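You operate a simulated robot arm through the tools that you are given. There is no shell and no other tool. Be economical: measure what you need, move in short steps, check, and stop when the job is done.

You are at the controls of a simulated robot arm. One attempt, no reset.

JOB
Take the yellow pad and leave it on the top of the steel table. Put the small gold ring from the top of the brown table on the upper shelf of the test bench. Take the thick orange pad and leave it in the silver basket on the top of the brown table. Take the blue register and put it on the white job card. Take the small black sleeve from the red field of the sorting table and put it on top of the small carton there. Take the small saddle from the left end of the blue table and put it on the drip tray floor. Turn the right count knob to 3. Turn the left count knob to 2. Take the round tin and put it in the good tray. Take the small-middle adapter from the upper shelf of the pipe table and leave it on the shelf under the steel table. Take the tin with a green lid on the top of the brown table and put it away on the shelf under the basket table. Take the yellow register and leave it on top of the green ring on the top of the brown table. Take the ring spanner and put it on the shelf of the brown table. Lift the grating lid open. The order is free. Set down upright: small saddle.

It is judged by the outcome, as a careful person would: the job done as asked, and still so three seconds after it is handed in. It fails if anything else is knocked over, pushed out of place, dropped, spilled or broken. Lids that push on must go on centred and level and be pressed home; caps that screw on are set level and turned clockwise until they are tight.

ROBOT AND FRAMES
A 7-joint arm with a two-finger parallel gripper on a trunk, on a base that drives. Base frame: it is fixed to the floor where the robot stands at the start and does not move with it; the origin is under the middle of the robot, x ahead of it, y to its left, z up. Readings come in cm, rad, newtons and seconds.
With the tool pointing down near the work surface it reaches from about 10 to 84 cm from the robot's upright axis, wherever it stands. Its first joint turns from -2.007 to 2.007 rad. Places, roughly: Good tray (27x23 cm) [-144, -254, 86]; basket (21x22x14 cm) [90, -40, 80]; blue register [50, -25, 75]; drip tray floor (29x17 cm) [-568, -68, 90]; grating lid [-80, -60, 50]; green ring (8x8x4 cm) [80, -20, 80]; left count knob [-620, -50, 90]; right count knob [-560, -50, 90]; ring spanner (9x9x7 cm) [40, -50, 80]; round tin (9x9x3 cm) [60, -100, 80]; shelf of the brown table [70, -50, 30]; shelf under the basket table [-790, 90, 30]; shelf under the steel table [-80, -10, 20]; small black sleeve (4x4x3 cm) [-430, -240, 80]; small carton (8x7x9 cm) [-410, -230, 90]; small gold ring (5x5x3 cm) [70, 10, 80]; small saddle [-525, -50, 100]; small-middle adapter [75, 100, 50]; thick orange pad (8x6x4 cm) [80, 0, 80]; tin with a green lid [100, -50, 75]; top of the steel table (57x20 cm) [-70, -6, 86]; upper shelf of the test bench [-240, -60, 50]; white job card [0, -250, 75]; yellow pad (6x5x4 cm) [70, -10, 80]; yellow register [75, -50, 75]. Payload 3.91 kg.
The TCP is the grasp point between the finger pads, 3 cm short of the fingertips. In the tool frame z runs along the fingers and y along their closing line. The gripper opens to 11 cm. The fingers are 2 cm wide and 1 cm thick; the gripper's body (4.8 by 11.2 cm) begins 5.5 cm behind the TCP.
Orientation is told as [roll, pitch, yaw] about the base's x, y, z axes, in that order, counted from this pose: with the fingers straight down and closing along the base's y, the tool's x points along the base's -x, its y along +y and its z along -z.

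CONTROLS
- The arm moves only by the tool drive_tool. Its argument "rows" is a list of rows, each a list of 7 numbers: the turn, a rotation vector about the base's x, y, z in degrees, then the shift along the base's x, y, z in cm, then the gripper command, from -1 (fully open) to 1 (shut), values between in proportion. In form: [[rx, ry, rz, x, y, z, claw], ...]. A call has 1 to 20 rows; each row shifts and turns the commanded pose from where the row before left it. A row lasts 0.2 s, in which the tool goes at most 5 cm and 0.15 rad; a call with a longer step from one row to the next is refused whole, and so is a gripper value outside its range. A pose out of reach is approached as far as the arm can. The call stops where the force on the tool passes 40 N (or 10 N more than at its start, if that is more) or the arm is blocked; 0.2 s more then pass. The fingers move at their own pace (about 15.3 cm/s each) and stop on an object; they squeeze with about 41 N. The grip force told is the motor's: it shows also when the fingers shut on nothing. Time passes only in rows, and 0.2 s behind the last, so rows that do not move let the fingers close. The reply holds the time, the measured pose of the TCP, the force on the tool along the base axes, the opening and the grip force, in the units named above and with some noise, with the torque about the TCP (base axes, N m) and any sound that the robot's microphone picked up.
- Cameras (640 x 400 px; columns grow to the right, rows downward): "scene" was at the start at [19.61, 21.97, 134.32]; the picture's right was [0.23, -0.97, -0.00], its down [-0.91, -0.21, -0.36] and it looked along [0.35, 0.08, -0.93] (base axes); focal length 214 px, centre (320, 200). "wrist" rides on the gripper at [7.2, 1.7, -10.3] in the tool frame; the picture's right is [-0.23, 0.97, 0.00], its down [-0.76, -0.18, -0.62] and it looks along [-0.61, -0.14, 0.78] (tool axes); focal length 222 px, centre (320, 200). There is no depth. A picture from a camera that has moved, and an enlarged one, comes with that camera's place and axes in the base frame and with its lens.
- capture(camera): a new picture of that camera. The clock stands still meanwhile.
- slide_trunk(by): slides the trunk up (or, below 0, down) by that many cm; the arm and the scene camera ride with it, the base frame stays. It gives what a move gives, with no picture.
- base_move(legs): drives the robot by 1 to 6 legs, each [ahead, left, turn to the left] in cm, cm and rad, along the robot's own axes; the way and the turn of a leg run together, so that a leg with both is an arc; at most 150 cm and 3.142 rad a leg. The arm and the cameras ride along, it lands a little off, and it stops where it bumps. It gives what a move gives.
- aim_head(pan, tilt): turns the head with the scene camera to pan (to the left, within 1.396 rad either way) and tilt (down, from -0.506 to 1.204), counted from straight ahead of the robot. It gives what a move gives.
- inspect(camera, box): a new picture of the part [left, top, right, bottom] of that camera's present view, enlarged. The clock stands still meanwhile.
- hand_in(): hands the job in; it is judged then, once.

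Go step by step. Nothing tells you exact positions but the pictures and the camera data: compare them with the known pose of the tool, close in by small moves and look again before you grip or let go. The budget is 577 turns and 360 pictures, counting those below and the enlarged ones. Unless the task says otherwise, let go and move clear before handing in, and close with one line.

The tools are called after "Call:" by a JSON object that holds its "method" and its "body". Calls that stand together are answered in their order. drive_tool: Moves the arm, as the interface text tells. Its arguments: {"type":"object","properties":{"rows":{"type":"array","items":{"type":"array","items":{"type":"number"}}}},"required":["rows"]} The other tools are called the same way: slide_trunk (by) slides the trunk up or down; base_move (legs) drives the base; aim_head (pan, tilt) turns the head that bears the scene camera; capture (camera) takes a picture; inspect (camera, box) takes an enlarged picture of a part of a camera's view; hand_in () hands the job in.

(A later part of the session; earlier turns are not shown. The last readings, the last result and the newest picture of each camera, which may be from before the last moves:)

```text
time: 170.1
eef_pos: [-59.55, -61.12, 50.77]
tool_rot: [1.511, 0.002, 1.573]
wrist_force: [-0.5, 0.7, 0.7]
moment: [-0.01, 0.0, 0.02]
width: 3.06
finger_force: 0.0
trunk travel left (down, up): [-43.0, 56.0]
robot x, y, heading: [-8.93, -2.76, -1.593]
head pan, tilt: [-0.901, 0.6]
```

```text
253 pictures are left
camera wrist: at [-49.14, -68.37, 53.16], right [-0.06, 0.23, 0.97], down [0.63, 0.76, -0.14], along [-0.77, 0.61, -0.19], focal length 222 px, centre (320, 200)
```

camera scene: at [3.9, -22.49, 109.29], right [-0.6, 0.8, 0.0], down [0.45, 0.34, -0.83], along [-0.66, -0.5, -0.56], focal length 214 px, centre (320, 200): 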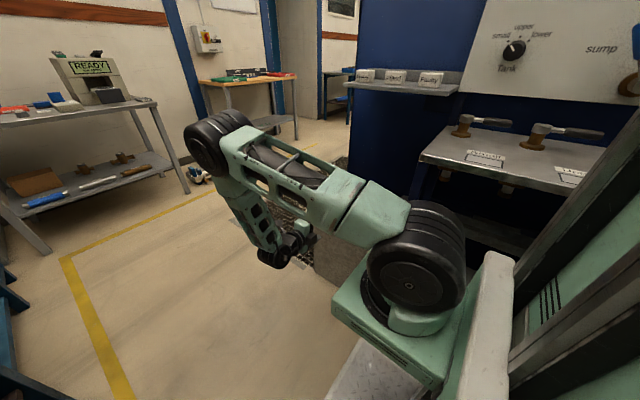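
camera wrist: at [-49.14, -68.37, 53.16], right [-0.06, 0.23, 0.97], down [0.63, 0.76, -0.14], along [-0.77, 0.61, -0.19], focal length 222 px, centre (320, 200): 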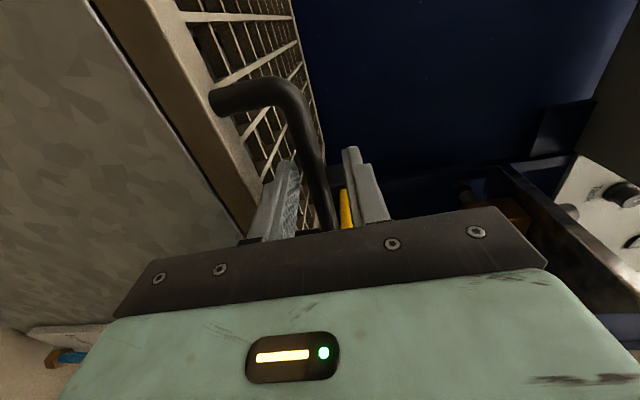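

Call:
{"method": "drive_tool", "body": {"rows": [[0, 0, 0, 0, 0, 0, 0.7], [0, 0, 0, 0, 0, 0, 1], [0, 0, 0, 0, 0, 0, 1]]}}

Call:
{"method": "capture", "body": {"camera": "wrist"}}

```text
time: 170.9
eef_pos: [-59.39, -61.2, 50.83]
tool_rot: [1.51, 0.004, 1.57]
wrist_force: [-1.5, -0.5, -6.1]
moment: [-0.56, -0.21, 0.1]
width: 1.36
finger_force: 44.8
trunk travel left (down, up): [-43.0, 56.0]
robot x, y, heading: [-9.37, -2.48, -1.598]
head pan, tilt: [-0.901, 0.6]
```

```text
252 pictures are left
camera wrist: at [-49.13, -68.37, 53.12], right [-0.06, 0.23, 0.97], down [0.63, 0.76, -0.14], along [-0.77, 0.61, -0.19], focal length 222 px, centre (320, 200)
```

wrist: 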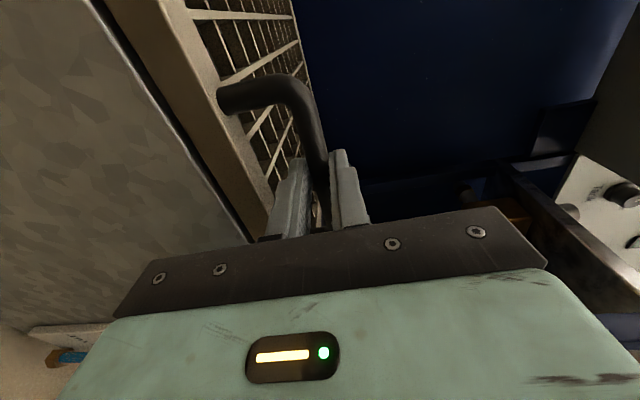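

Handle gripped (1.4 cm). Lifting along the hinge arc, first 10°.

Call:
{"method": "drive_tool", "body": {"rows": [[0, -5, 0, -0.49, 0, 2.64, 1], [0, -5, 0, -0.7, 0, 2.6, 1]]}}

Call:
{"method": "capture", "body": {"camera": "wrist"}}

```text
time: 171.5
eef_pos: [-60.47, -61.16, 55.89]
tool_rot: [1.334, 0.004, 1.571]
wrist_force: [-26.6, -9.5, -14.5]
moment: [-0.47, -0.12, -0.39]
width: 1.36
finger_force: 44.9
trunk travel left (down, up): [-43.0, 56.0]
robot x, y, heading: [-9.6, -2.7, -1.597]
head pan, tilt: [-0.901, 0.6]
```

```text
251 pictures are left
camera wrist: at [-50.81, -68.37, 60.04], right [-0.23, 0.23, 0.95], down [0.65, 0.76, -0.03], along [-0.73, 0.61, -0.32], focal length 222 px, centre (320, 200)
```

wrist: 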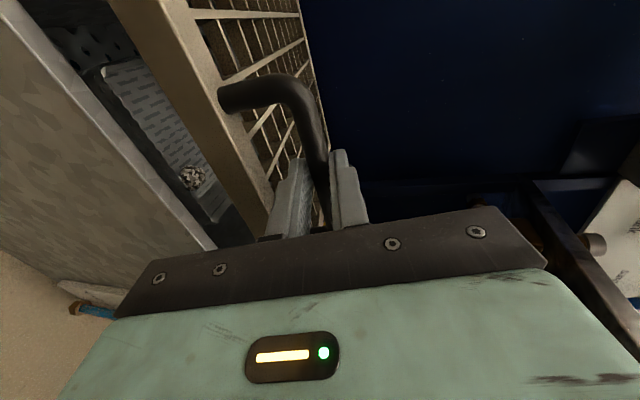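

Opening works; there's a radial pull, so I correct inward slightly and go on.

Call:
{"method": "drive_tool", "body": {"rows": [[0, -5, 0, -1.6, -0.2, 2.3, 1], [0, -5, 0, -1.2, 0, 2.4, 1]]}}

```text
time: 172.1
eef_pos: [-62.92, -61.48, 60.81]
tool_rot: [1.159, 0.003, 1.575]
wrist_force: [30.3, 7.3, 10.0]
moment: [-0.76, -0.02, -0.5]
width: 1.38
finger_force: 45.0
trunk travel left (down, up): [-43.0, 56.0]
robot x, y, heading: [-8.81, -3.01, -1.59]
head pan, tilt: [-0.901, 0.6]
```

Call:
{"method": "drive_tool", "body": {"rows": [[0, -5, 0, -0.6, 0.1, 2.45, 1], [0, -5, 0, -1.5, 0, 2.2, 1]]}}

```text
time: 172.7
eef_pos: [-65.65, -61.51, 65.44]
tool_rot: [0.986, 0.003, 1.571]
wrist_force: [-10.4, -13.7, -7.2]
moment: [-0.79, 0.11, 0.17]
width: 1.42
finger_force: 45.1
trunk travel left (down, up): [-43.0, 56.0]
robot x, y, heading: [-9.37, -2.53, -1.588]
head pan, tilt: [-0.901, 0.6]
```

Call:
{"method": "drive_tool", "body": {"rows": [[0, -5, 0, -1.8, -0.2, 2.0, 1], [0, -5, 0, -1.88, 0, 1.88, 1], [0, -5, 0, -2.03, 0, 1.72, 1]]}}

```text
time: 173.5
eef_pos: [-71.1, -61.53, 71.34]
tool_rot: [0.726, 0.005, 1.569]
wrist_force: [22.5, -0.2, 22.6]
moment: [-0.34, -0.03, -0.42]
width: 1.39
finger_force: 44.8
trunk travel left (down, up): [-43.0, 56.0]
robot x, y, heading: [-8.84, -2.34, -1.593]
head pan, tilt: [-0.901, 0.6]
```

Call:
{"method": "drive_tool", "body": {"rows": [[0, -5, 0, -1.92, 0, 1.84, 1], [0, -5, 0, -2.3, 0, 1.33, 1]]}}

Call:
{"method": "capture", "body": {"camera": "wrist"}}

```text
time: 174.1
eef_pos: [-75.32, -61.37, 74.51]
tool_rot: [0.552, 0.005, 1.569]
wrist_force: [19.0, 5.3, 27.2]
moment: [-0.43, -0.04, -0.74]
width: 1.38
finger_force: 45.1
trunk travel left (down, up): [-43.0, 56.0]
robot x, y, heading: [-9.25, -2.82, -1.599]
head pan, tilt: [-0.901, 0.6]
```

```text
250 pictures are left
camera wrist: at [-71.23, -68.65, 84.24], right [-0.83, 0.23, 0.51], down [0.48, 0.76, 0.43], along [-0.29, 0.6, -0.74], focal length 222 px, centre (320, 200)
```

wrist: 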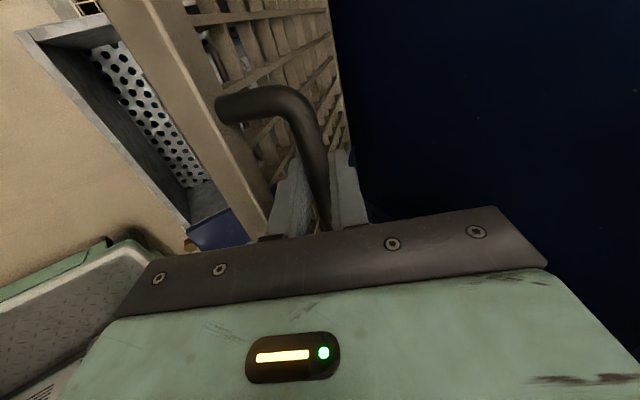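

Call:
{"method": "aim_head", "body": {"pan": -0.7, "tilt": 0.5}}

Call:
{"method": "inspect", "body": {"camera": "scene", "box": [240, 60, 560, 260]}}

```text
time: 174.8
eef_pos: [-75.26, -61.49, 74.34]
tool_rot: [0.551, 0.004, 1.568]
wrist_force: [14.7, 3.5, 22.0]
moment: [-0.58, -0.02, -0.54]
width: 1.4
finger_force: 44.7
trunk travel left (down, up): [-43.0, 56.0]
robot x, y, heading: [-8.81, -2.44, -1.595]
head pan, tilt: [-0.7, 0.499]
```

```text
2.00 times, centred on (400, 160) of scene
camera zoom: at [5.02, -23.93, 110.18], right [-0.75, 0.66, 0.0], down [0.32, 0.36, -0.88], along [-0.58, -0.66, -0.48], focal length 429 px, centre (160, 280)
```

zoom: 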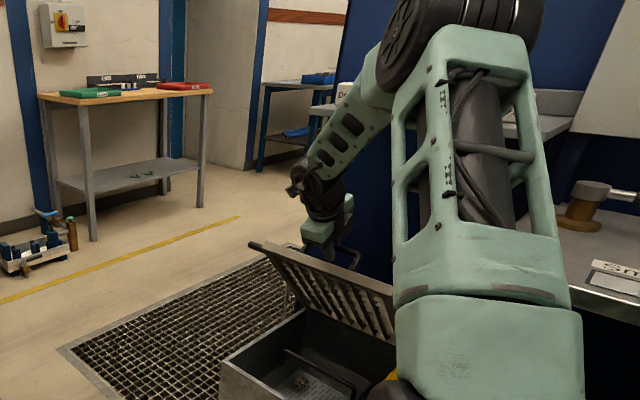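

Call:
{"method": "drive_tool", "body": {"rows": [[0, -5, 0, -2.2, 0, 1.45, 1], [0, -5, 0, -2.5, 0, 0.92, 1]]}}

Call:
{"method": "drive_tool", "body": {"rows": [[0, -5, 0, -2.57, 0, 0.8, 1], [0, -5, 0, -2.61, 0, 0.5, 1]]}}

Call:
{"method": "inspect", "body": {"camera": "scene", "box": [240, 60, 560, 260]}}

Call:
{"method": "capture", "body": {"camera": "wrist"}}

```text
time: 175.4
eef_pos: [-79.91, -61.46, 76.8]
tool_rot: [0.379, 0.005, 1.571]
wrist_force: [14.8, -4.2, 26.7]
moment: [-0.28, 0.03, -0.52]
width: 1.38
finger_force: 44.9
trunk travel left (down, up): [-43.0, 56.0]
robot x, y, heading: [-9.04, -2.59, -1.594]
head pan, tilt: [-0.7, 0.499]
```

```text
time: 176.0
eef_pos: [-80.1, -62.87, 74.26]
tool_rot: [0.181, -0.042, 1.622]
wrist_force: [12.2, 2.6, 22.8]
moment: [0.13, 0.4, -1.1]
width: 1.47
finger_force: 45.2
trunk travel left (down, up): [-43.0, 56.0]
robot x, y, heading: [-8.12, -2.73, -1.586]
head pan, tilt: [-0.7, 0.499]
stopped in row 2: the force on the tool passed its limit at 241 N (the readings are from after the stop); the commanded pose is now the measured one
```

```text
2.00 times, centred on (400, 160) of scene
camera zoom: at [6.03, -24.01, 110.23], right [-0.76, 0.66, 0.0], down [0.31, 0.36, -0.88], along [-0.58, -0.66, -0.48], focal length 429 px, centre (160, 280)
```

zoom: 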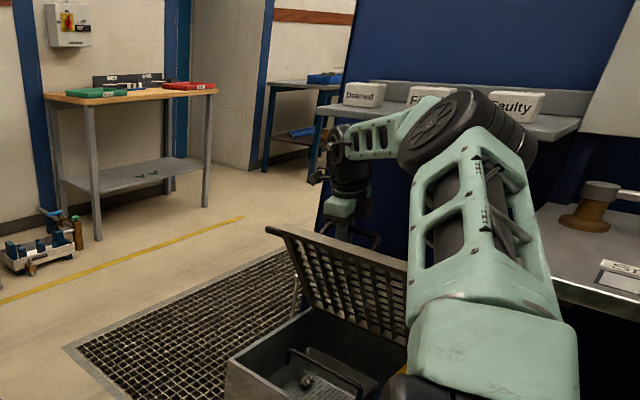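

```text
247 pictures are left
camera wrist: at [-79.4, -70.47, 84.48], right [-0.97, 0.17, 0.18], down [0.25, 0.75, 0.61], along [-0.03, 0.64, -0.77], focal length 222 px, centre (320, 200)
```

wrist: 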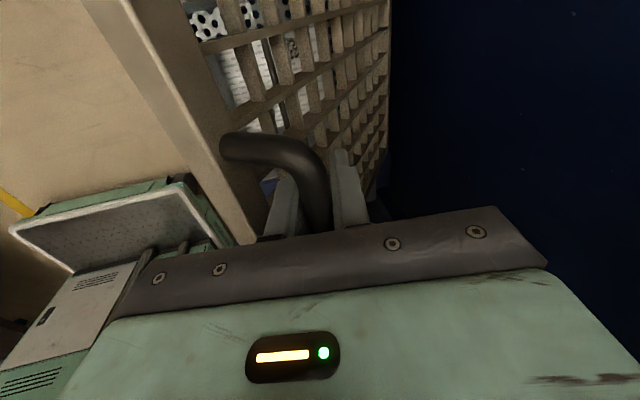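

The arm's elbow met the steel table's sign ledge, so this stance is bad for full opening. I'll ease the lid back down along the arc and redo it from a better stance.

Call:
{"method": "drive_tool", "body": {"rows": [[0, 6.3, -2, 3.06, 0.8, 0.2, 1], [0, 6.3, -1, 2.46, 0.6, -1.28, 1]]}}

```text
time: 176.4
eef_pos: [-78.32, -62.47, 73.78]
tool_rot: [0.257, -0.041, 1.593]
wrist_force: [-7.0, -8.1, -14.2]
moment: [-0.05, -0.15, -1.01]
width: 1.44
finger_force: 46.0
trunk travel left (down, up): [-43.0, 56.0]
robot x, y, heading: [-8.41, -2.42, -1.586]
head pan, tilt: [-0.7, 0.499]
stopped in row 1: the force on the tool passed its limit at 99 N (the readings are from after the stop); the commanded pose is now the measured one
```

Call:
{"method": "drive_tool", "body": {"rows": [[0, 3, 0, 1.2, 0, -0.5, 1], [0, 3, 0, 1.2, 0, -0.6, 1]]}}

Call:
{"method": "inspect", "body": {"camera": "scene", "box": [240, 60, 560, 260]}}

```text
time: 177.0
eef_pos: [-76.05, -62.32, 72.62]
tool_rot: [0.362, -0.047, 1.587]
wrist_force: [-18.0, -9.9, -25.8]
moment: [-0.05, -0.16, -0.95]
width: 1.46
finger_force: 44.8
trunk travel left (down, up): [-43.0, 56.0]
robot x, y, heading: [-8.41, -3.26, -1.591]
head pan, tilt: [-0.7, 0.499]
```

```text
2.00 times, centred on (400, 160) of scene
camera zoom: at [5.75, -24.16, 110.17], right [-0.76, 0.66, 0.0], down [0.32, 0.36, -0.88], along [-0.57, -0.66, -0.48], focal length 429 px, centre (160, 280)
```

zoom: 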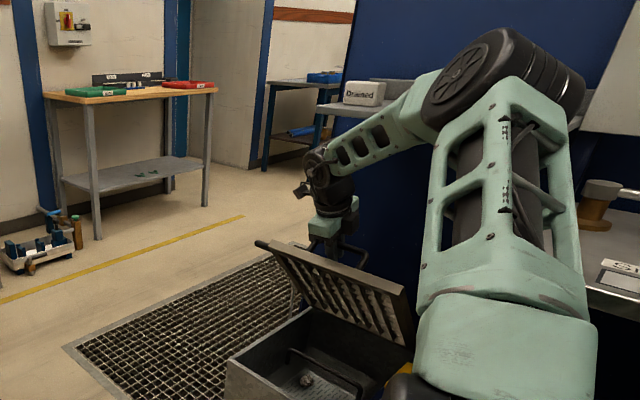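

Call:
{"method": "drive_tool", "body": {"rows": [[0, 5, 0, 1.94, 0.1, -1.48, 1], [0, 5, 0, 2.05, 0.1, -1.47, 1]]}}

Call:
{"method": "drive_tool", "body": {"rows": [[0, 5.5, 0, 1.92, 0.1, -1.63, 1], [0, 5.5, 0, 1.77, 0.1, -1.8, 1]]}}

```text
time: 177.6
eef_pos: [-71.93, -62.35, 69.82]
tool_rot: [0.537, -0.047, 1.581]
wrist_force: [-20.3, -4.7, -21.5]
moment: [-0.45, -0.09, -0.82]
width: 1.48
finger_force: 44.5
trunk travel left (down, up): [-43.0, 56.0]
robot x, y, heading: [-8.24, -2.95, -1.586]
head pan, tilt: [-0.7, 0.499]
```

```text
time: 178.2
eef_pos: [-68.24, -62.16, 66.7]
tool_rot: [0.732, -0.048, 1.572]
wrist_force: [-22.9, -6.7, -16.8]
moment: [-0.63, -0.06, -0.67]
width: 1.44
finger_force: 44.9
trunk travel left (down, up): [-43.0, 56.0]
robot x, y, heading: [-8.53, -2.91, -1.584]
head pan, tilt: [-0.7, 0.499]
```

Call:
{"method": "drive_tool", "body": {"rows": [[0, 6, 0, 1.4, 0.1, -2.0, 1], [0, 6, 0, 1.43, 0.1, -2.08, 1], [0, 6, 0, 1.24, 0.1, -2.19, 1]]}}

Call:
{"method": "drive_tool", "body": {"rows": [[0, 6, 0, 1.05, 0.1, -2.29, 1], [0, 6, 0, 0.84, 0.1, -2.38, 1], [0, 6, 0, 0.63, 0, -2.44, 1]]}}

Call:
{"method": "capture", "body": {"camera": "wrist"}}

```text
time: 179.0
eef_pos: [-64.07, -62.09, 60.3]
tool_rot: [1.045, -0.044, 1.562]
wrist_force: [-17.8, -21.3, -11.9]
moment: [-1.08, -0.03, -0.01]
width: 1.44
finger_force: 44.9
trunk travel left (down, up): [-43.0, 56.0]
robot x, y, heading: [-8.26, -2.92, -1.583]
head pan, tilt: [-0.7, 0.499]
```

```text
time: 179.8
eef_pos: [-61.46, -61.62, 53.07]
tool_rot: [1.359, -0.039, 1.549]
wrist_force: [-6.4, -25.6, -6.2]
moment: [-1.07, -0.09, 0.36]
width: 1.46
finger_force: 45.3
trunk travel left (down, up): [-43.0, 56.0]
robot x, y, heading: [-8.11, -2.85, -1.588]
head pan, tilt: [-0.7, 0.499]
```

```text
245 pictures are left
camera wrist: at [-51.79, -69.27, 56.69], right [-0.2, 0.19, 0.96], down [0.66, 0.75, -0.01], along [-0.72, 0.64, -0.28], focal length 222 px, centre (320, 200)
```

wrist: 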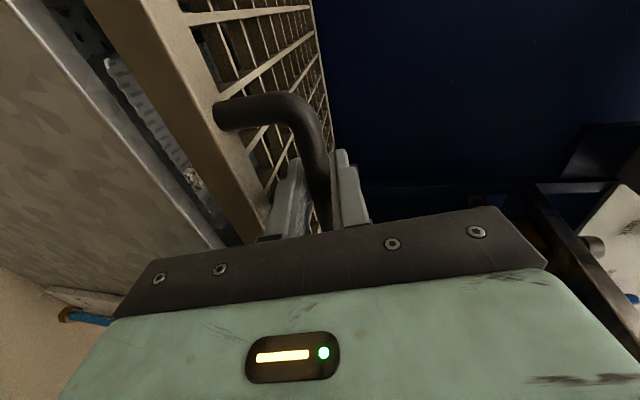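

Call:
{"method": "drive_tool", "body": {"rows": [[0, 5, 0, 0.4, -0.4, -1.4, 1], [0, 3, 0, 0.3, 0, -0.8, 1]]}}

Call:
{"method": "capture", "body": {"camera": "wrist"}}

```text
time: 180.4
eef_pos: [-60.95, -61.67, 50.95]
tool_rot: [1.499, -0.038, 1.533]
wrist_force: [-16.5, -1.2, -8.4]
moment: [-0.94, -0.07, -0.23]
width: 1.44
finger_force: 45.0
trunk travel left (down, up): [-43.0, 56.0]
robot x, y, heading: [-8.29, -2.48, -1.587]
head pan, tilt: [-0.7, 0.499]
```

```text
244 pictures are left
camera wrist: at [-51.0, -69.35, 53.14], right [-0.06, 0.19, 0.98], down [0.66, 0.74, -0.1], along [-0.75, 0.64, -0.17], focal length 222 px, centre (320, 200)
```

wrist: 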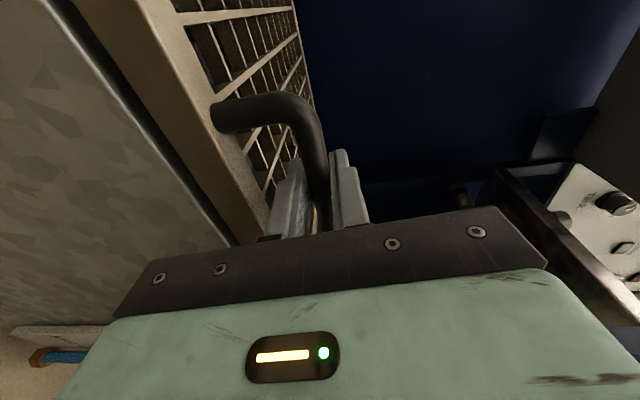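

Lid is closed again. Release and back out.

Call:
{"method": "drive_tool", "body": {"rows": [[0, 0, 0, 0, 0, -0.3, 1], [0, 0, 0, 0, 0, 0, 0.45], [0, 0, 0, 0, 0, 0, 0.45], [0, 0, 0, 3, 0, 0, 0.45], [0, 0, 0, 4, 0, 0.3, 0.45], [0, 0, 0, 4, 0, 0.3, 0.45]]}}

Call:
{"method": "capture", "body": {"camera": "wrist"}}

Call:
{"method": "capture", "body": {"camera": "scene"}}

```text
time: 181.8
eef_pos: [-49.86, -61.73, 51.18]
tool_rot: [1.499, -0.037, 1.537]
wrist_force: [-0.2, -0.2, 0.4]
moment: [0.01, -0.01, 0.03]
width: 3.03
finger_force: 0.0
trunk travel left (down, up): [-43.0, 56.0]
robot x, y, heading: [-8.34, -3.22, -1.586]
head pan, tilt: [-0.7, 0.499]
```

```text
243 pictures are left
camera wrist: at [-39.9, -69.33, 53.37], right [-0.06, 0.19, 0.98], down [0.66, 0.74, -0.1], along [-0.75, 0.64, -0.18], focal length 222 px, centre (320, 200)
```

wrist: 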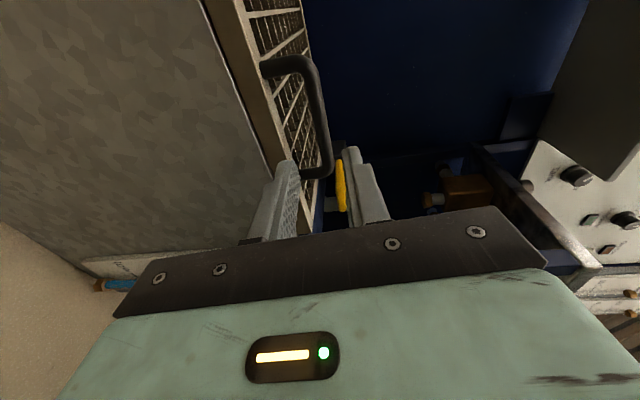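

```text
242 pictures are left
camera scene: at [5.89, -24.06, 110.19], right [-0.75, 0.66, 0.0], down [0.31, 0.36, -0.88], along [-0.58, -0.66, -0.48], focal length 214 px, centre (320, 200)
```

scene: 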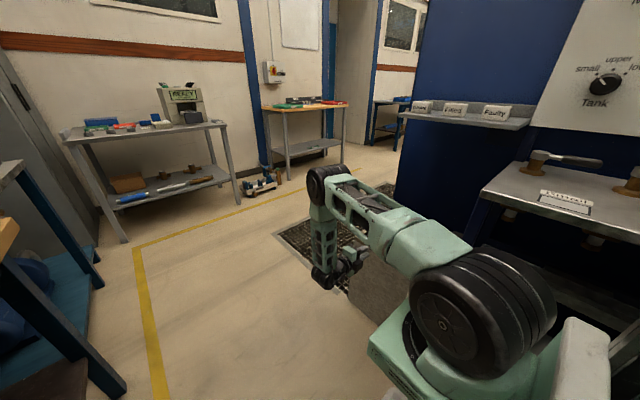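

The signs on the ledge (z≈100 over the lid) are intact; that ledge blocked the wrist. I'll restation 27 cm further along −y and redo the lift with the tool kept flatter, caging the bar rather than clamping it.

Call:
{"method": "base_move", "body": {"legs": [[27, 0, 0.02]]}}

Call:
{"method": "drive_tool", "body": {"rows": [[0, 0, 0, 0, 4, 0, 0.45], [0, 0, 0, 0, 4, 0, 0.45], [0, 0, 0, 0, 4, 0, 0.45], [0, 0, 0, 0, 4, 0, 0.45], [0, 0, 0, 0, 4, 0, 0.45], [0, 0, 0, 0, 4, 0, 0.45], [0, 0, 0, 0, 3.5, 0, 0.45]]}}

Call:
{"method": "capture", "body": {"camera": "wrist"}}

Call:
{"method": "capture", "body": {"camera": "scene"}}

```text
time: 183.7
eef_pos: [-48.93, -89.89, 51.19]
tool_rot: [1.496, -0.037, 1.553]
wrist_force: [0.3, -0.5, 0.7]
moment: [-0.01, -0.02, -0.02]
width: 3.03
finger_force: 0.1
trunk travel left (down, up): [-43.0, 56.0]
robot x, y, heading: [-8.45, -30.7, -1.565]
head pan, tilt: [-0.7, 0.499]
```

```text
time: 185.3
eef_pos: [-49.08, -62.59, 51.08]
tool_rot: [1.497, -0.036, 1.555]
wrist_force: [0.6, 0.0, 0.4]
moment: [0.01, 0.02, 0.0]
width: 3.03
finger_force: 0.1
trunk travel left (down, up): [-43.0, 56.0]
robot x, y, heading: [-8.72, -30.78, -1.569]
head pan, tilt: [-0.7, 0.499]
```

```text
241 pictures are left
camera wrist: at [-38.92, -70.01, 53.32], right [-0.07, 0.19, 0.98], down [0.65, 0.76, -0.1], along [-0.76, 0.62, -0.18], focal length 222 px, centre (320, 200)
```

wrist: 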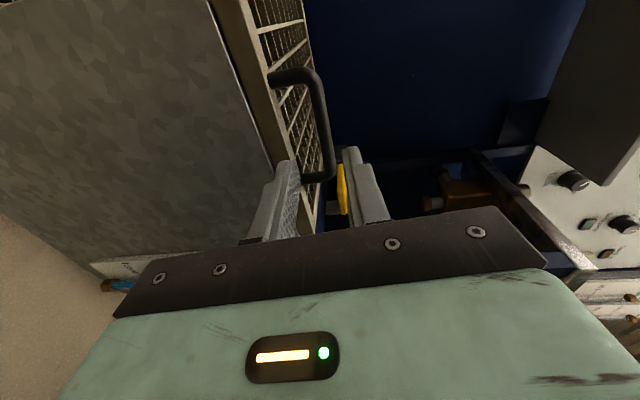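

```text
240 pictures are left
camera scene: at [6.11, -51.25, 110.2], right [-0.77, 0.64, 0.0], down [0.31, 0.37, -0.88], along [-0.56, -0.67, -0.48], focal length 214 px, centre (320, 200)
```

scene: 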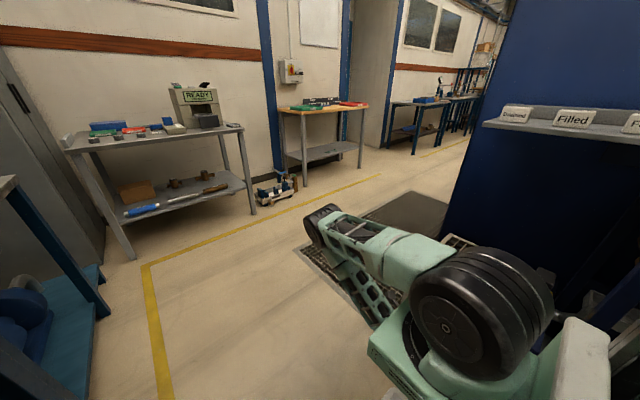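

Ledge front is at x≈−80, z≈97–100. Re-engaging the handle, caging with ~2 cm opening.

Call:
{"method": "drive_tool", "body": {"rows": [[0, 0, 1, -3.5, 0.7, -0.1, 0.45], [0, 0, 0, -3.5, 0.4, -0.2, 0.45], [0, 0, 0, -2, 0, 0, 0.45], [0, 0, 0, -1.6, 0, 0, 0.45], [0, 0, 0, 0, 0, 0, 0.62], [0, 0, 0, 0, 0, 0, 0.62]]}}

Call:
{"method": "capture", "body": {"camera": "wrist"}}

```text
time: 186.7
eef_pos: [-59.56, -61.24, 50.96]
tool_rot: [1.498, -0.037, 1.573]
wrist_force: [3.0, 0.6, -5.0]
moment: [-0.06, -0.11, 0.02]
width: 2.37
finger_force: 2.2
trunk travel left (down, up): [-43.0, 56.0]
robot x, y, heading: [-8.73, -30.34, -1.568]
head pan, tilt: [-0.7, 0.499]
```

```text
239 pictures are left
camera wrist: at [-49.25, -68.5, 53.13], right [-0.07, 0.19, 0.98], down [0.63, 0.77, -0.1], along [-0.77, 0.61, -0.18], focal length 222 px, centre (320, 200)
```

wrist: 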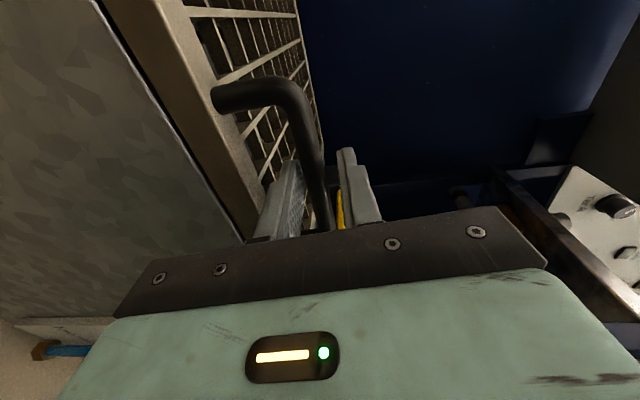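

Call:
{"method": "drive_tool", "body": {"rows": [[0, -3.2, 0, -0.82, 0, 4.09, 0.62], [0, -3.2, 0, -1.38, 0, 3.94, 0.62]]}}

Call:
{"method": "drive_tool", "body": {"rows": [[0, -3.2, 0, -1.9, 0, 3.71, 0.62], [0, -3.2, 0, -2.39, 0, 3.4, 0.62]]}}

Call:
{"method": "drive_tool", "body": {"rows": [[0, -3.2, 0, -2.85, 0, 3.05, 0.62], [0, -3.2, 0, -3.24, 0, 2.61, 0.62]]}}

Call:
{"method": "capture", "body": {"camera": "wrist"}}

Call:
{"method": "capture", "body": {"camera": "scene"}}

```text
time: 187.3
eef_pos: [-61.78, -61.19, 58.87]
tool_rot: [1.387, -0.037, 1.578]
wrist_force: [0.0, 0.1, -5.7]
moment: [-0.05, -0.04, -0.06]
width: 2.34
finger_force: 2.2
trunk travel left (down, up): [-43.0, 56.0]
robot x, y, heading: [-8.68, -30.29, -1.569]
head pan, tilt: [-0.7, 0.499]
```

```text
time: 187.9
eef_pos: [-66.12, -61.3, 66.1]
tool_rot: [1.273, -0.035, 1.583]
wrist_force: [-0.4, -0.2, -0.4]
moment: [0.02, 0.05, 0.01]
width: 2.1
finger_force: 0.1
trunk travel left (down, up): [-43.0, 56.0]
robot x, y, heading: [-8.49, -30.38, -1.571]
head pan, tilt: [-0.7, 0.499]
```

```text
time: 188.5
eef_pos: [-72.14, -61.02, 71.76]
tool_rot: [1.162, -0.036, 1.587]
wrist_force: [-0.3, -0.1, -0.3]
moment: [0.05, 0.01, 0.0]
width: 2.12
finger_force: 0.0
trunk travel left (down, up): [-43.0, 56.0]
robot x, y, heading: [-8.29, -30.35, -1.566]
head pan, tilt: [-0.7, 0.499]
```

```text
238 pictures are left
camera wrist: at [-63.14, -68.45, 77.2], right [-0.39, 0.19, 0.9], down [0.63, 0.77, 0.11], along [-0.67, 0.61, -0.42], focal length 222 px, centre (320, 200)
```

wrist: 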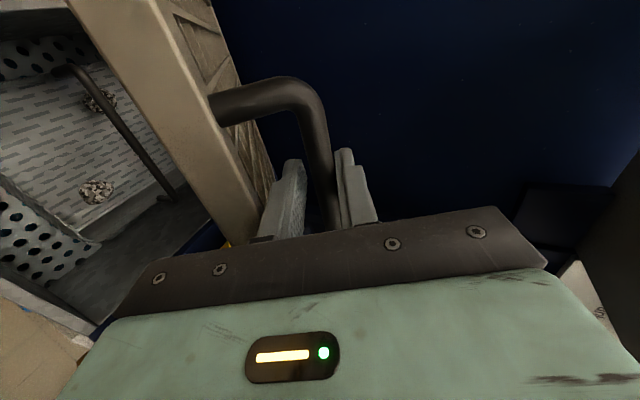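

```text
237 pictures are left
camera scene: at [6.1, -51.26, 110.18], right [-0.77, 0.64, 0.0], down [0.31, 0.37, -0.88], along [-0.56, -0.67, -0.48], focal length 214 px, centre (320, 200)
```

scene: 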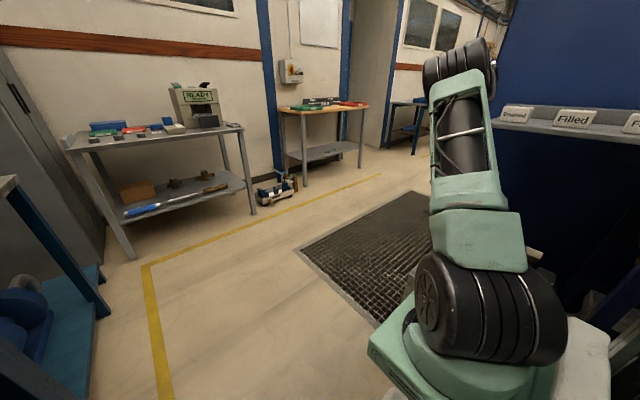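

The lid follows with almost no force and even holds itself by friction. Opening further.

Call:
{"method": "drive_tool", "body": {"rows": [[0, -3.2, 0, -3.56, 0, 2.15, 0.62], [0, -3.2, 0, -3.83, 0, 1.63, 0.62]]}}

Call:
{"method": "capture", "body": {"camera": "scene"}}

Call:
{"method": "capture", "body": {"camera": "wrist"}}

```text
time: 189.1
eef_pos: [-79.78, -61.47, 75.6]
tool_rot: [1.05, -0.031, 1.59]
wrist_force: [-0.1, 0.6, -0.2]
moment: [0.0, -0.03, -0.02]
width: 2.09
finger_force: 0.2
trunk travel left (down, up): [-43.0, 56.0]
robot x, y, heading: [-8.43, -30.15, -1.565]
head pan, tilt: [-0.7, 0.499]
```

```text
236 pictures are left
camera scene: at [6.11, -51.25, 110.19], right [-0.77, 0.64, 0.0], down [0.31, 0.37, -0.88], along [-0.56, -0.67, -0.48], focal length 214 px, centre (320, 200)
```

scene: 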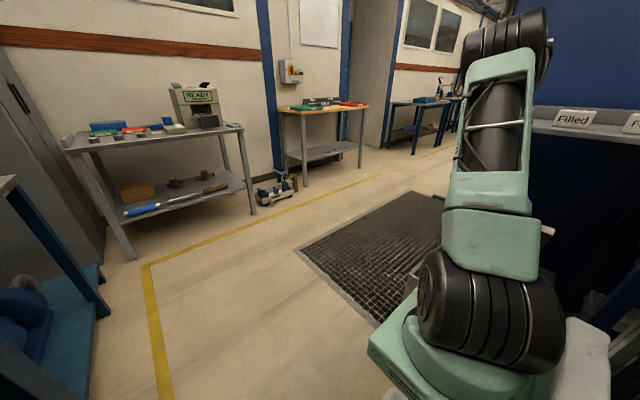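

```text
235 pictures are left
camera wrist: at [-71.32, -68.61, 81.98], right [-0.49, 0.19, 0.85], down [0.61, 0.77, 0.18], along [-0.62, 0.61, -0.49], focal length 222 px, centre (320, 200)
```

wrist: 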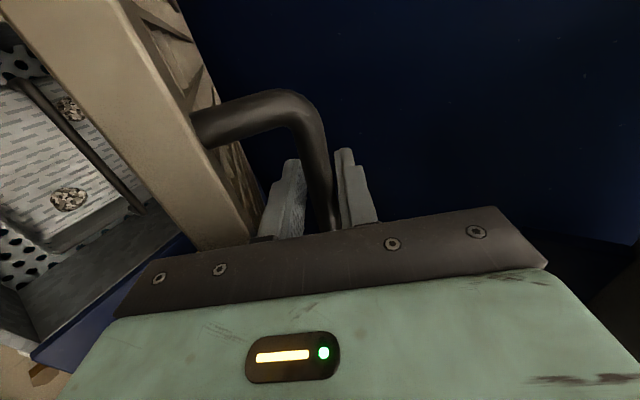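

Call:
{"method": "drive_tool", "body": {"rows": [[0, -3.2, 0, -4.01, 0, 1.09, 0.62], [0, -3.2, 0, -2.06, 0, 0.3, 0.62]]}}

Call:
{"method": "capture", "body": {"camera": "wrist"}}

```text
time: 189.7
eef_pos: [-85.01, -61.14, 77.56]
tool_rot: [0.973, -0.028, 1.59]
wrist_force: [12.4, 2.2, 20.8]
moment: [0.08, -1.79, 0.19]
width: 2.14
finger_force: 1.1
trunk travel left (down, up): [-43.0, 56.0]
robot x, y, heading: [-8.06, -30.41, -1.561]
head pan, tilt: [-0.7, 0.499]
stopped in row 2: the force on the tool passed its limit at 48 N (the readings are from after the stop); the commanded pose is now the measured one
```

```text
234 pictures are left
camera wrist: at [-77.16, -68.53, 84.62], right [-0.55, 0.19, 0.81], down [0.6, 0.77, 0.22], along [-0.58, 0.61, -0.54], focal length 222 px, centre (320, 200)
```

wrist: 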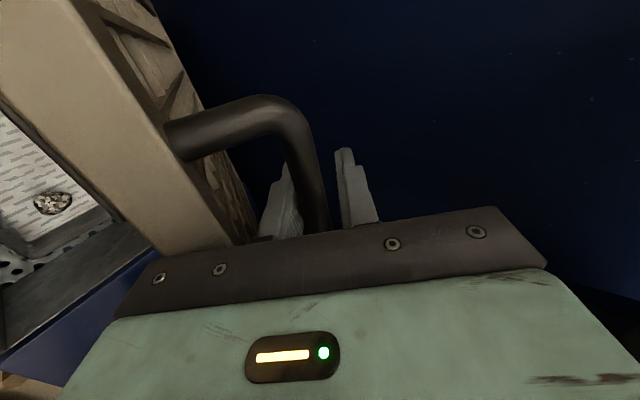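

Call:
{"method": "drive_tool", "body": {"rows": [[0, -3, 0, -1.2, 0, 0.9, 0.62], [0, -3, 0, -1.5, 0, 0.4, 0.62]]}}

Call:
{"method": "capture", "body": {"camera": "wrist"}}

Call:
{"method": "capture", "body": {"camera": "scene"}}

```text
time: 190.3
eef_pos: [-87.7, -61.2, 78.44]
tool_rot: [0.861, -0.025, 1.594]
wrist_force: [0.0, -0.2, 0.1]
moment: [0.0, 0.04, 0.01]
width: 2.08
finger_force: 0.0
trunk travel left (down, up): [-43.0, 56.0]
robot x, y, heading: [-8.53, -30.29, -1.57]
head pan, tilt: [-0.7, 0.499]
```

```text
233 pictures are left
camera wrist: at [-80.75, -68.43, 86.36], right [-0.64, 0.19, 0.74], down [0.57, 0.77, 0.29], along [-0.52, 0.61, -0.6], focal length 222 px, centre (320, 200)
```

wrist: 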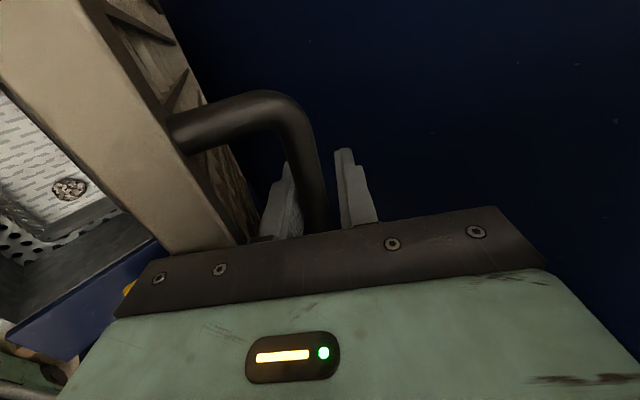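

```text
232 pictures are left
camera scene: at [6.14, -51.24, 110.18], right [-0.77, 0.64, 0.0], down [0.31, 0.37, -0.88], along [-0.56, -0.67, -0.48], focal length 214 px, centre (320, 200)
```

scene: 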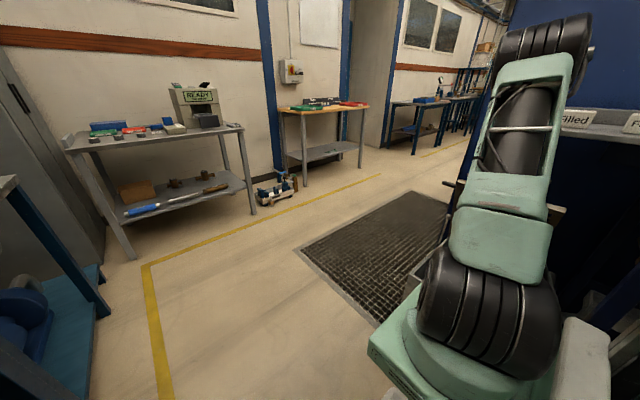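

Call:
{"method": "drive_tool", "body": {"rows": [[0, 0, 0, -1.8, 0, 0.2, 0.62], [0, 0, 0, -1.8, 0, 0.1, 0.62]]}}

Call:
{"method": "capture", "body": {"camera": "wrist"}}

```text
time: 190.9
eef_pos: [-91.36, -61.29, 79.54]
tool_rot: [0.87, -0.025, 1.594]
wrist_force: [9.7, -0.3, 29.8]
moment: [0.77, -2.16, -0.27]
width: 2.08
finger_force: 0.1
trunk travel left (down, up): [-43.0, 56.0]
robot x, y, heading: [-8.25, -30.28, -1.569]
head pan, tilt: [-0.7, 0.499]
```

```text
231 pictures are left
camera wrist: at [-84.27, -68.53, 87.29], right [-0.63, 0.19, 0.75], down [0.57, 0.77, 0.28], along [-0.52, 0.61, -0.6], focal length 222 px, centre (320, 200)
```

wrist: 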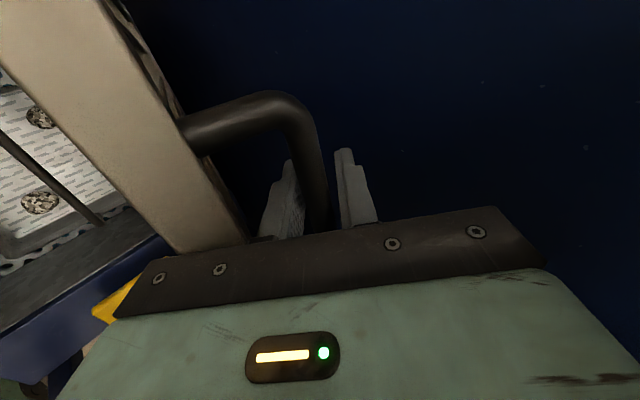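

The lid is near vertical. I'll withdraw from the handle and then push the lid's face gently with closed fingers for the last bit.

Call:
{"method": "drive_tool", "body": {"rows": [[0, 0, 0, 0.3, 0, 0.5, 0.62], [0, 0, 0, 1.5, 0, 1.2, 0.45], [0, 0, 0, 1.5, 0, 1.2, 0.45], [0, 0, 0, 2.5, 0, 0.8, 0.45], [0, 0, 0, 3, 0, 0, 0.45], [0, 0, 0, 3, 0, 0, 0.45]]}}

Call:
{"method": "capture", "body": {"camera": "wrist"}}

```text
time: 192.3
eef_pos: [-79.56, -61.3, 82.68]
tool_rot: [0.864, -0.025, 1.594]
wrist_force: [-0.7, 0.4, -0.2]
moment: [-0.02, 0.03, -0.01]
width: 3.04
finger_force: 0.0
trunk travel left (down, up): [-43.0, 56.0]
robot x, y, heading: [-8.41, -30.22, -1.565]
head pan, tilt: [-0.7, 0.499]
```

```text
230 pictures are left
camera wrist: at [-72.54, -68.6, 90.48], right [-0.64, 0.19, 0.75], down [0.57, 0.77, 0.29], along [-0.52, 0.61, -0.6], focal length 222 px, centre (320, 200)
```

wrist: 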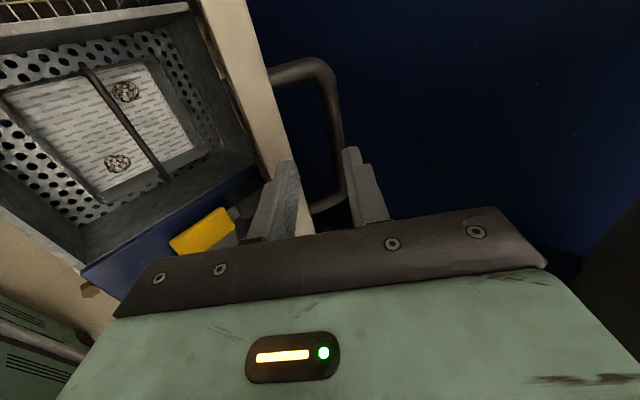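

Call:
{"method": "drive_tool", "body": {"rows": [[0, 0, 0, 4, 0, 0, 0.45], [0, 0, 0, 4, 0, 0, 0.6], [0, 0, 0, 4, 0, -1, 0.9], [0, 0, 0, 4, 0, -2, 1], [0, 0, 0, 4, 0, -3, 1]]}}

Call:
{"method": "capture", "body": {"camera": "wrist"}}

Call:
{"method": "capture", "body": {"camera": "scene"}}

```text
time: 193.5
eef_pos: [-61.82, -62.23, 76.91]
tool_rot: [0.864, -0.028, 1.594]
wrist_force: [0.2, 0.2, 0.8]
moment: [-0.01, 0.0, 0.02]
width: 0.01
finger_force: 37.4
out of reach, approached as far as the arm can: row 5
trunk travel left (down, up): [-43.0, 56.0]
robot x, y, heading: [-8.49, -29.87, -1.569]
head pan, tilt: [-0.7, 0.499]
```

```text
229 pictures are left
camera wrist: at [-54.98, -69.46, 84.74], right [-0.64, 0.19, 0.74], down [0.57, 0.77, 0.29], along [-0.52, 0.61, -0.6], focal length 222 px, centre (320, 200)
```

wrist: 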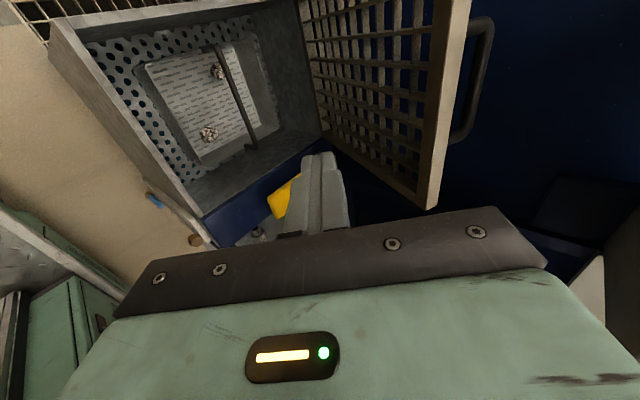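

```text
228 pictures are left
camera scene: at [6.14, -51.23, 110.2], right [-0.77, 0.64, 0.0], down [0.31, 0.37, -0.88], along [-0.56, -0.67, -0.48], focal length 214 px, centre (320, 200)
```

scene: 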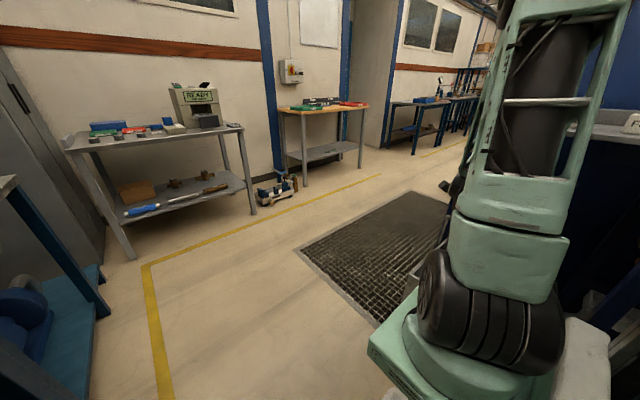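

The lid stands open at ~79° on its own. A gentle push on its top frame to bring it to about 90°.

Call:
{"method": "drive_tool", "body": {"rows": [[0, 0, 0, -4, 0, 1.4, 1], [0, 0, 0, -4, 0, 0, 1], [0, 0, 0, -4, 0, 0, 1], [0, 0, 0, -4, 0, 0, 1], [0, 0, 0, -3, 0, 0, 1]]}}

Call:
{"method": "capture", "body": {"camera": "wrist"}}

```text
time: 194.7
eef_pos: [-81.09, -62.26, 78.3]
tool_rot: [0.865, -0.025, 1.594]
wrist_force: [0.1, -0.7, 0.2]
moment: [-0.01, 0.03, 0.01]
width: 0.0
finger_force: 37.4
trunk travel left (down, up): [-43.0, 56.0]
robot x, y, heading: [-8.5, -30.15, -1.57]
head pan, tilt: [-0.7, 0.499]
```

```text
227 pictures are left
camera wrist: at [-74.07, -69.51, 86.21], right [-0.64, 0.19, 0.75], down [0.57, 0.77, 0.29], along [-0.52, 0.61, -0.6], focal length 222 px, centre (320, 200)
```

wrist: 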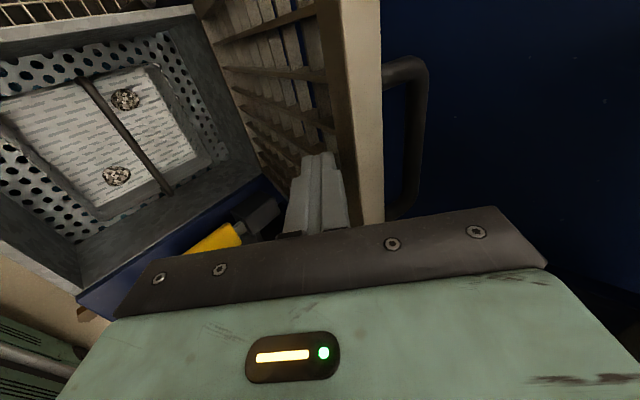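

Fingertips are just short of the frame. Pushing on in small steps.

Call:
{"method": "drive_tool", "body": {"rows": [[0, 0, 0, -1.5, 0, 0, 1], [0, 0, 0, -1.5, 0, 0, 1], [0, 0, 0, -1.5, 0, 0, 1], [0, 0, 0, -1.5, 0, 0, 1]]}}

Call:
{"method": "capture", "body": {"camera": "wrist"}}

```text
time: 195.7
eef_pos: [-87.0, -62.27, 78.37]
tool_rot: [0.863, -0.026, 1.593]
wrist_force: [0.2, -0.3, -0.1]
moment: [-0.02, 0.01, -0.01]
width: 0.0
finger_force: 37.7
trunk travel left (down, up): [-43.0, 56.0]
robot x, y, heading: [-8.55, -30.54, -1.575]
head pan, tilt: [-0.7, 0.499]
```

```text
226 pictures are left
camera wrist: at [-79.93, -69.48, 86.23], right [-0.64, 0.19, 0.75], down [0.57, 0.77, 0.29], along [-0.52, 0.61, -0.6], focal length 222 px, centre (320, 200)
```

wrist: 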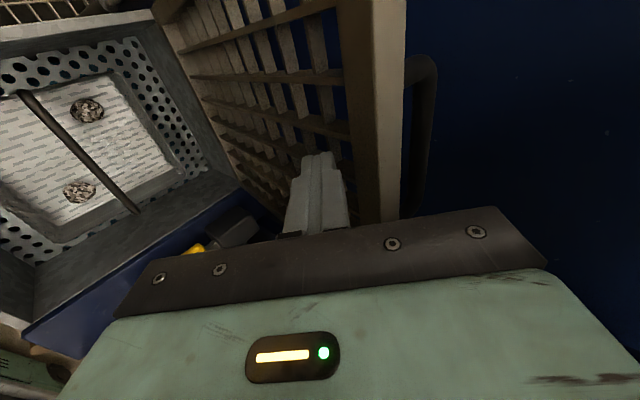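

Call:
{"method": "drive_tool", "body": {"rows": [[0, 0, 0, -1, 0, 0, 1], [0, 0, 0, -1, 0, 0, 1], [0, 0, 0, -1, 0, 0, 1]]}}

Call:
{"method": "drive_tool", "body": {"rows": [[0, 0, 0, 4, 0, 0, 1], [0, 0, 0, 4, 0, 0, 1], [0, 0, 0, 4, 0, 0, 1], [0, 0, 0, 4, 0, 0, 1], [0, 0, 0, 4, 0, 0, 1], [0, 0, 0, 4, 0, 0, 1]]}}

Call:
{"method": "capture", "body": {"camera": "wrist"}}

```text
time: 196.5
eef_pos: [-89.83, -62.09, 78.27]
tool_rot: [0.863, -0.027, 1.592]
wrist_force: [-0.3, 0.5, -0.2]
moment: [-0.02, -0.01, 0.04]
width: 0.0
finger_force: 37.5
trunk travel left (down, up): [-43.0, 56.0]
robot x, y, heading: [-8.48, -30.58, -1.56]
head pan, tilt: [-0.7, 0.499]
```

```text
time: 197.9
eef_pos: [-65.87, -62.26, 78.61]
tool_rot: [0.864, -0.026, 1.593]
wrist_force: [-0.1, 0.2, -0.8]
moment: [0.0, -0.02, -0.02]
width: 0.0
finger_force: 37.8
trunk travel left (down, up): [-43.0, 56.0]
robot x, y, heading: [-8.52, -30.32, -1.57]
head pan, tilt: [-0.7, 0.499]
```

```text
225 pictures are left
camera wrist: at [-58.88, -69.5, 86.35], right [-0.64, 0.19, 0.75], down [0.57, 0.77, 0.29], along [-0.52, 0.61, -0.6], focal length 222 px, centre (320, 200)
```

wrist: 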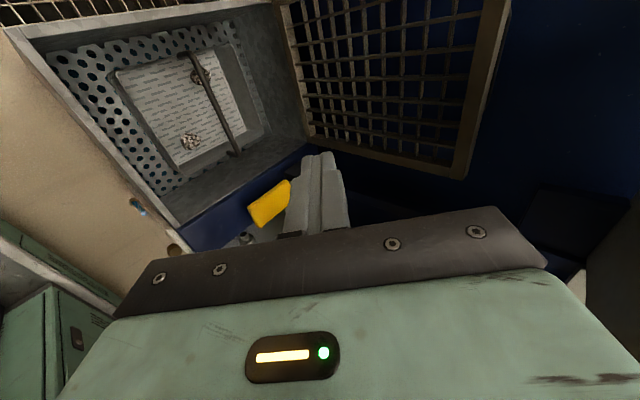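

The lid is fully open. Next the yellow pad: raise, turn the tool back to pointing down, and station the robot between the tables.

Call:
{"method": "slide_trunk", "body": {"by": 38}}

Call:
{"method": "base_move", "body": {"legs": [[-44, 8, 0]]}}

Call:
{"method": "drive_tool", "body": {"rows": [[-3.2, -3.27, -7.08, 2, -3, 0, -1], [-3.2, -3.27, -7.08, 2, -3, 0, -1], [-3.2, -3.27, -7.08, 2, -3, 0, -1], [-3.2, -3.27, -7.08, 2, -3, 0, -1], [-3.2, -3.27, -7.08, 2, -3, 0, -1], [-3.2, -3.27, -7.08, 2, -3, 0, -1], [-3.2, -3.27, -7.08, 2, -3, 0, -1], [-3.2, -3.27, -7.08, 2, -3, 0, -1], [-3.2, -3.27, -7.08, 2, -3, 0, -1], [-3.2, -3.27, -7.08, 2, -3, 0, -1], [-3.2, -3.27, -7.08, 2, -3, 0, -1], [-3.2, -3.27, -7.08, 2, -3, 0, -1]]}}

Call:
{"method": "capture", "body": {"camera": "scene"}}

```text
time: 201.5
eef_pos: [-65.9, -62.13, 116.61]
tool_rot: [0.863, -0.026, 1.594]
wrist_force: [0.4, 0.2, 0.0]
moment: [0.04, 0.0, 0.01]
width: 0.01
finger_force: 37.8
trunk travel left (down, up): [-81.0, 18.0]
robot x, y, heading: [-8.64, -30.26, -1.573]
head pan, tilt: [-0.7, 0.499]
```

```text
time: 204.2
eef_pos: [-58.31, -17.97, 116.49]
tool_rot: [0.864, -0.028, 1.588]
wrist_force: [-0.6, 0.6, -0.1]
moment: [-0.02, -0.01, 0.03]
width: 0.0
finger_force: 37.2
trunk travel left (down, up): [-81.0, 18.0]
robot x, y, heading: [-0.33, 13.32, -1.575]
head pan, tilt: [-0.7, 0.499]
```

```text
time: 206.8
eef_pos: [-34.43, -54.25, 116.54]
tool_rot: [-0.003, -0.022, 0.014]
wrist_force: [-0.1, 0.3, -0.2]
moment: [0.0, 0.02, 0.01]
width: 11.0
finger_force: 0.0
trunk travel left (down, up): [-81.0, 18.0]
robot x, y, heading: [-0.64, 13.75, -1.572]
head pan, tilt: [-0.7, 0.499]
```

```text
224 pictures are left
camera scene: at [13.92, -7.4, 148.2], right [-0.76, 0.65, 0.0], down [0.31, 0.37, -0.88], along [-0.57, -0.67, -0.48], focal length 214 px, centre (320, 200)
```

scene: 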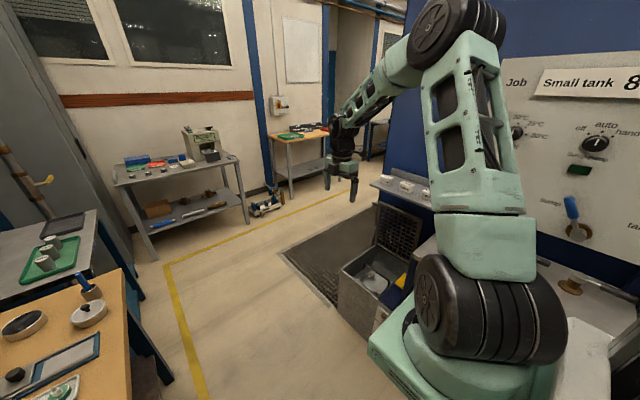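

Lid stays open. Swinging the arm around to the yellow pad on the brown table.

Call:
{"method": "drive_tool", "body": {"rows": [[0, 0.6, 0, 4.9, -0.7, 0, -1], [0, 0.6, 0, 4.9, -0.7, 0, -1], [0, 0, 0, 4.9, -0.7, 0, -1], [0, 0, 0, 4.9, -0.7, 0, -1], [0, 0, 0, 4.9, -0.7, 0, -1], [0, 0, 0, 4.9, -0.7, 0, -1], [0, 0, 0, 4.9, -0.7, 0, -1], [0, 0, 0, 4.9, -0.7, 0, -1], [0, 0, 0, 4.9, -0.7, 0, -1], [0, 0, 0, 4.9, -0.7, 0, -1], [0, 0, 0, 4.9, -0.7, 0, -1]]}}

Call:
{"method": "drive_tool", "body": {"rows": [[0, 0, 0, 3.25, 3.68, 0, -1], [0, 0, 0, 3.25, 3.68, 0, -1], [0, 0, 0, 3.25, 3.68, 0, -1], [0, 0, 0, 3.25, 3.68, 0, -1], [0, 0, 0, 3.25, 3.68, 0, -1], [0, 0, 0, 3.25, 3.68, 0, -1], [0, 0, 0, 3.25, 3.68, 0, -1], [0, 0, 0, 3.25, 3.68, 0, -1], [0, 0, 0, 3.25, 3.68, 0, -1], [0, 0, 0, 3.25, 3.68, 0, -1], [0, 0, 0, 3.25, 3.68, 0, -1], [0, 0, 0, 3.25, 3.68, 0, -1], [0, 0, 0, 3.25, 3.68, 0, -1], [0, 0, 0, 3.25, 3.68, 0, -1]]}}

Call:
{"method": "capture", "body": {"camera": "wrist"}}

```text
time: 209.2
eef_pos: [19.44, -61.78, 116.7]
tool_rot: [0.0, 0.001, 0.016]
wrist_force: [-0.7, 0.7, 0.3]
moment: [0.0, -0.02, 0.01]
width: 10.99
finger_force: 0.3
trunk travel left (down, up): [-81.0, 18.0]
robot x, y, heading: [-0.89, 13.35, -1.574]
head pan, tilt: [-0.7, 0.499]
```

```text
time: 212.2
eef_pos: [57.68, -16.46, 116.05]
tool_rot: [-0.002, 0.005, 0.023]
wrist_force: [-0.2, 0.6, 0.3]
moment: [-0.02, 0.0, -0.03]
width: 10.98
finger_force: 0.1
out of reach, approached as far as the arm can: row 11, 12, 13, 14
trunk travel left (down, up): [-81.0, 18.0]
robot x, y, heading: [-1.22, 13.74, -1.573]
head pan, tilt: [-0.7, 0.499]
```

```text
223 pictures are left
camera wrist: at [50.57, -14.94, 126.46], right [0.21, 0.98, 0.0], down [0.77, -0.16, 0.62], along [0.61, -0.13, -0.78], focal length 222 px, centre (320, 200)
```

wrist: 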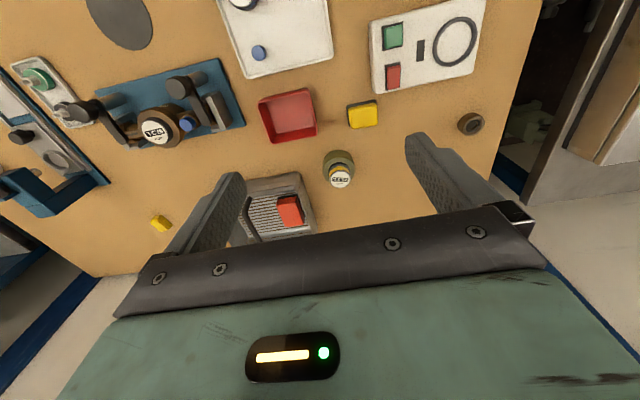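

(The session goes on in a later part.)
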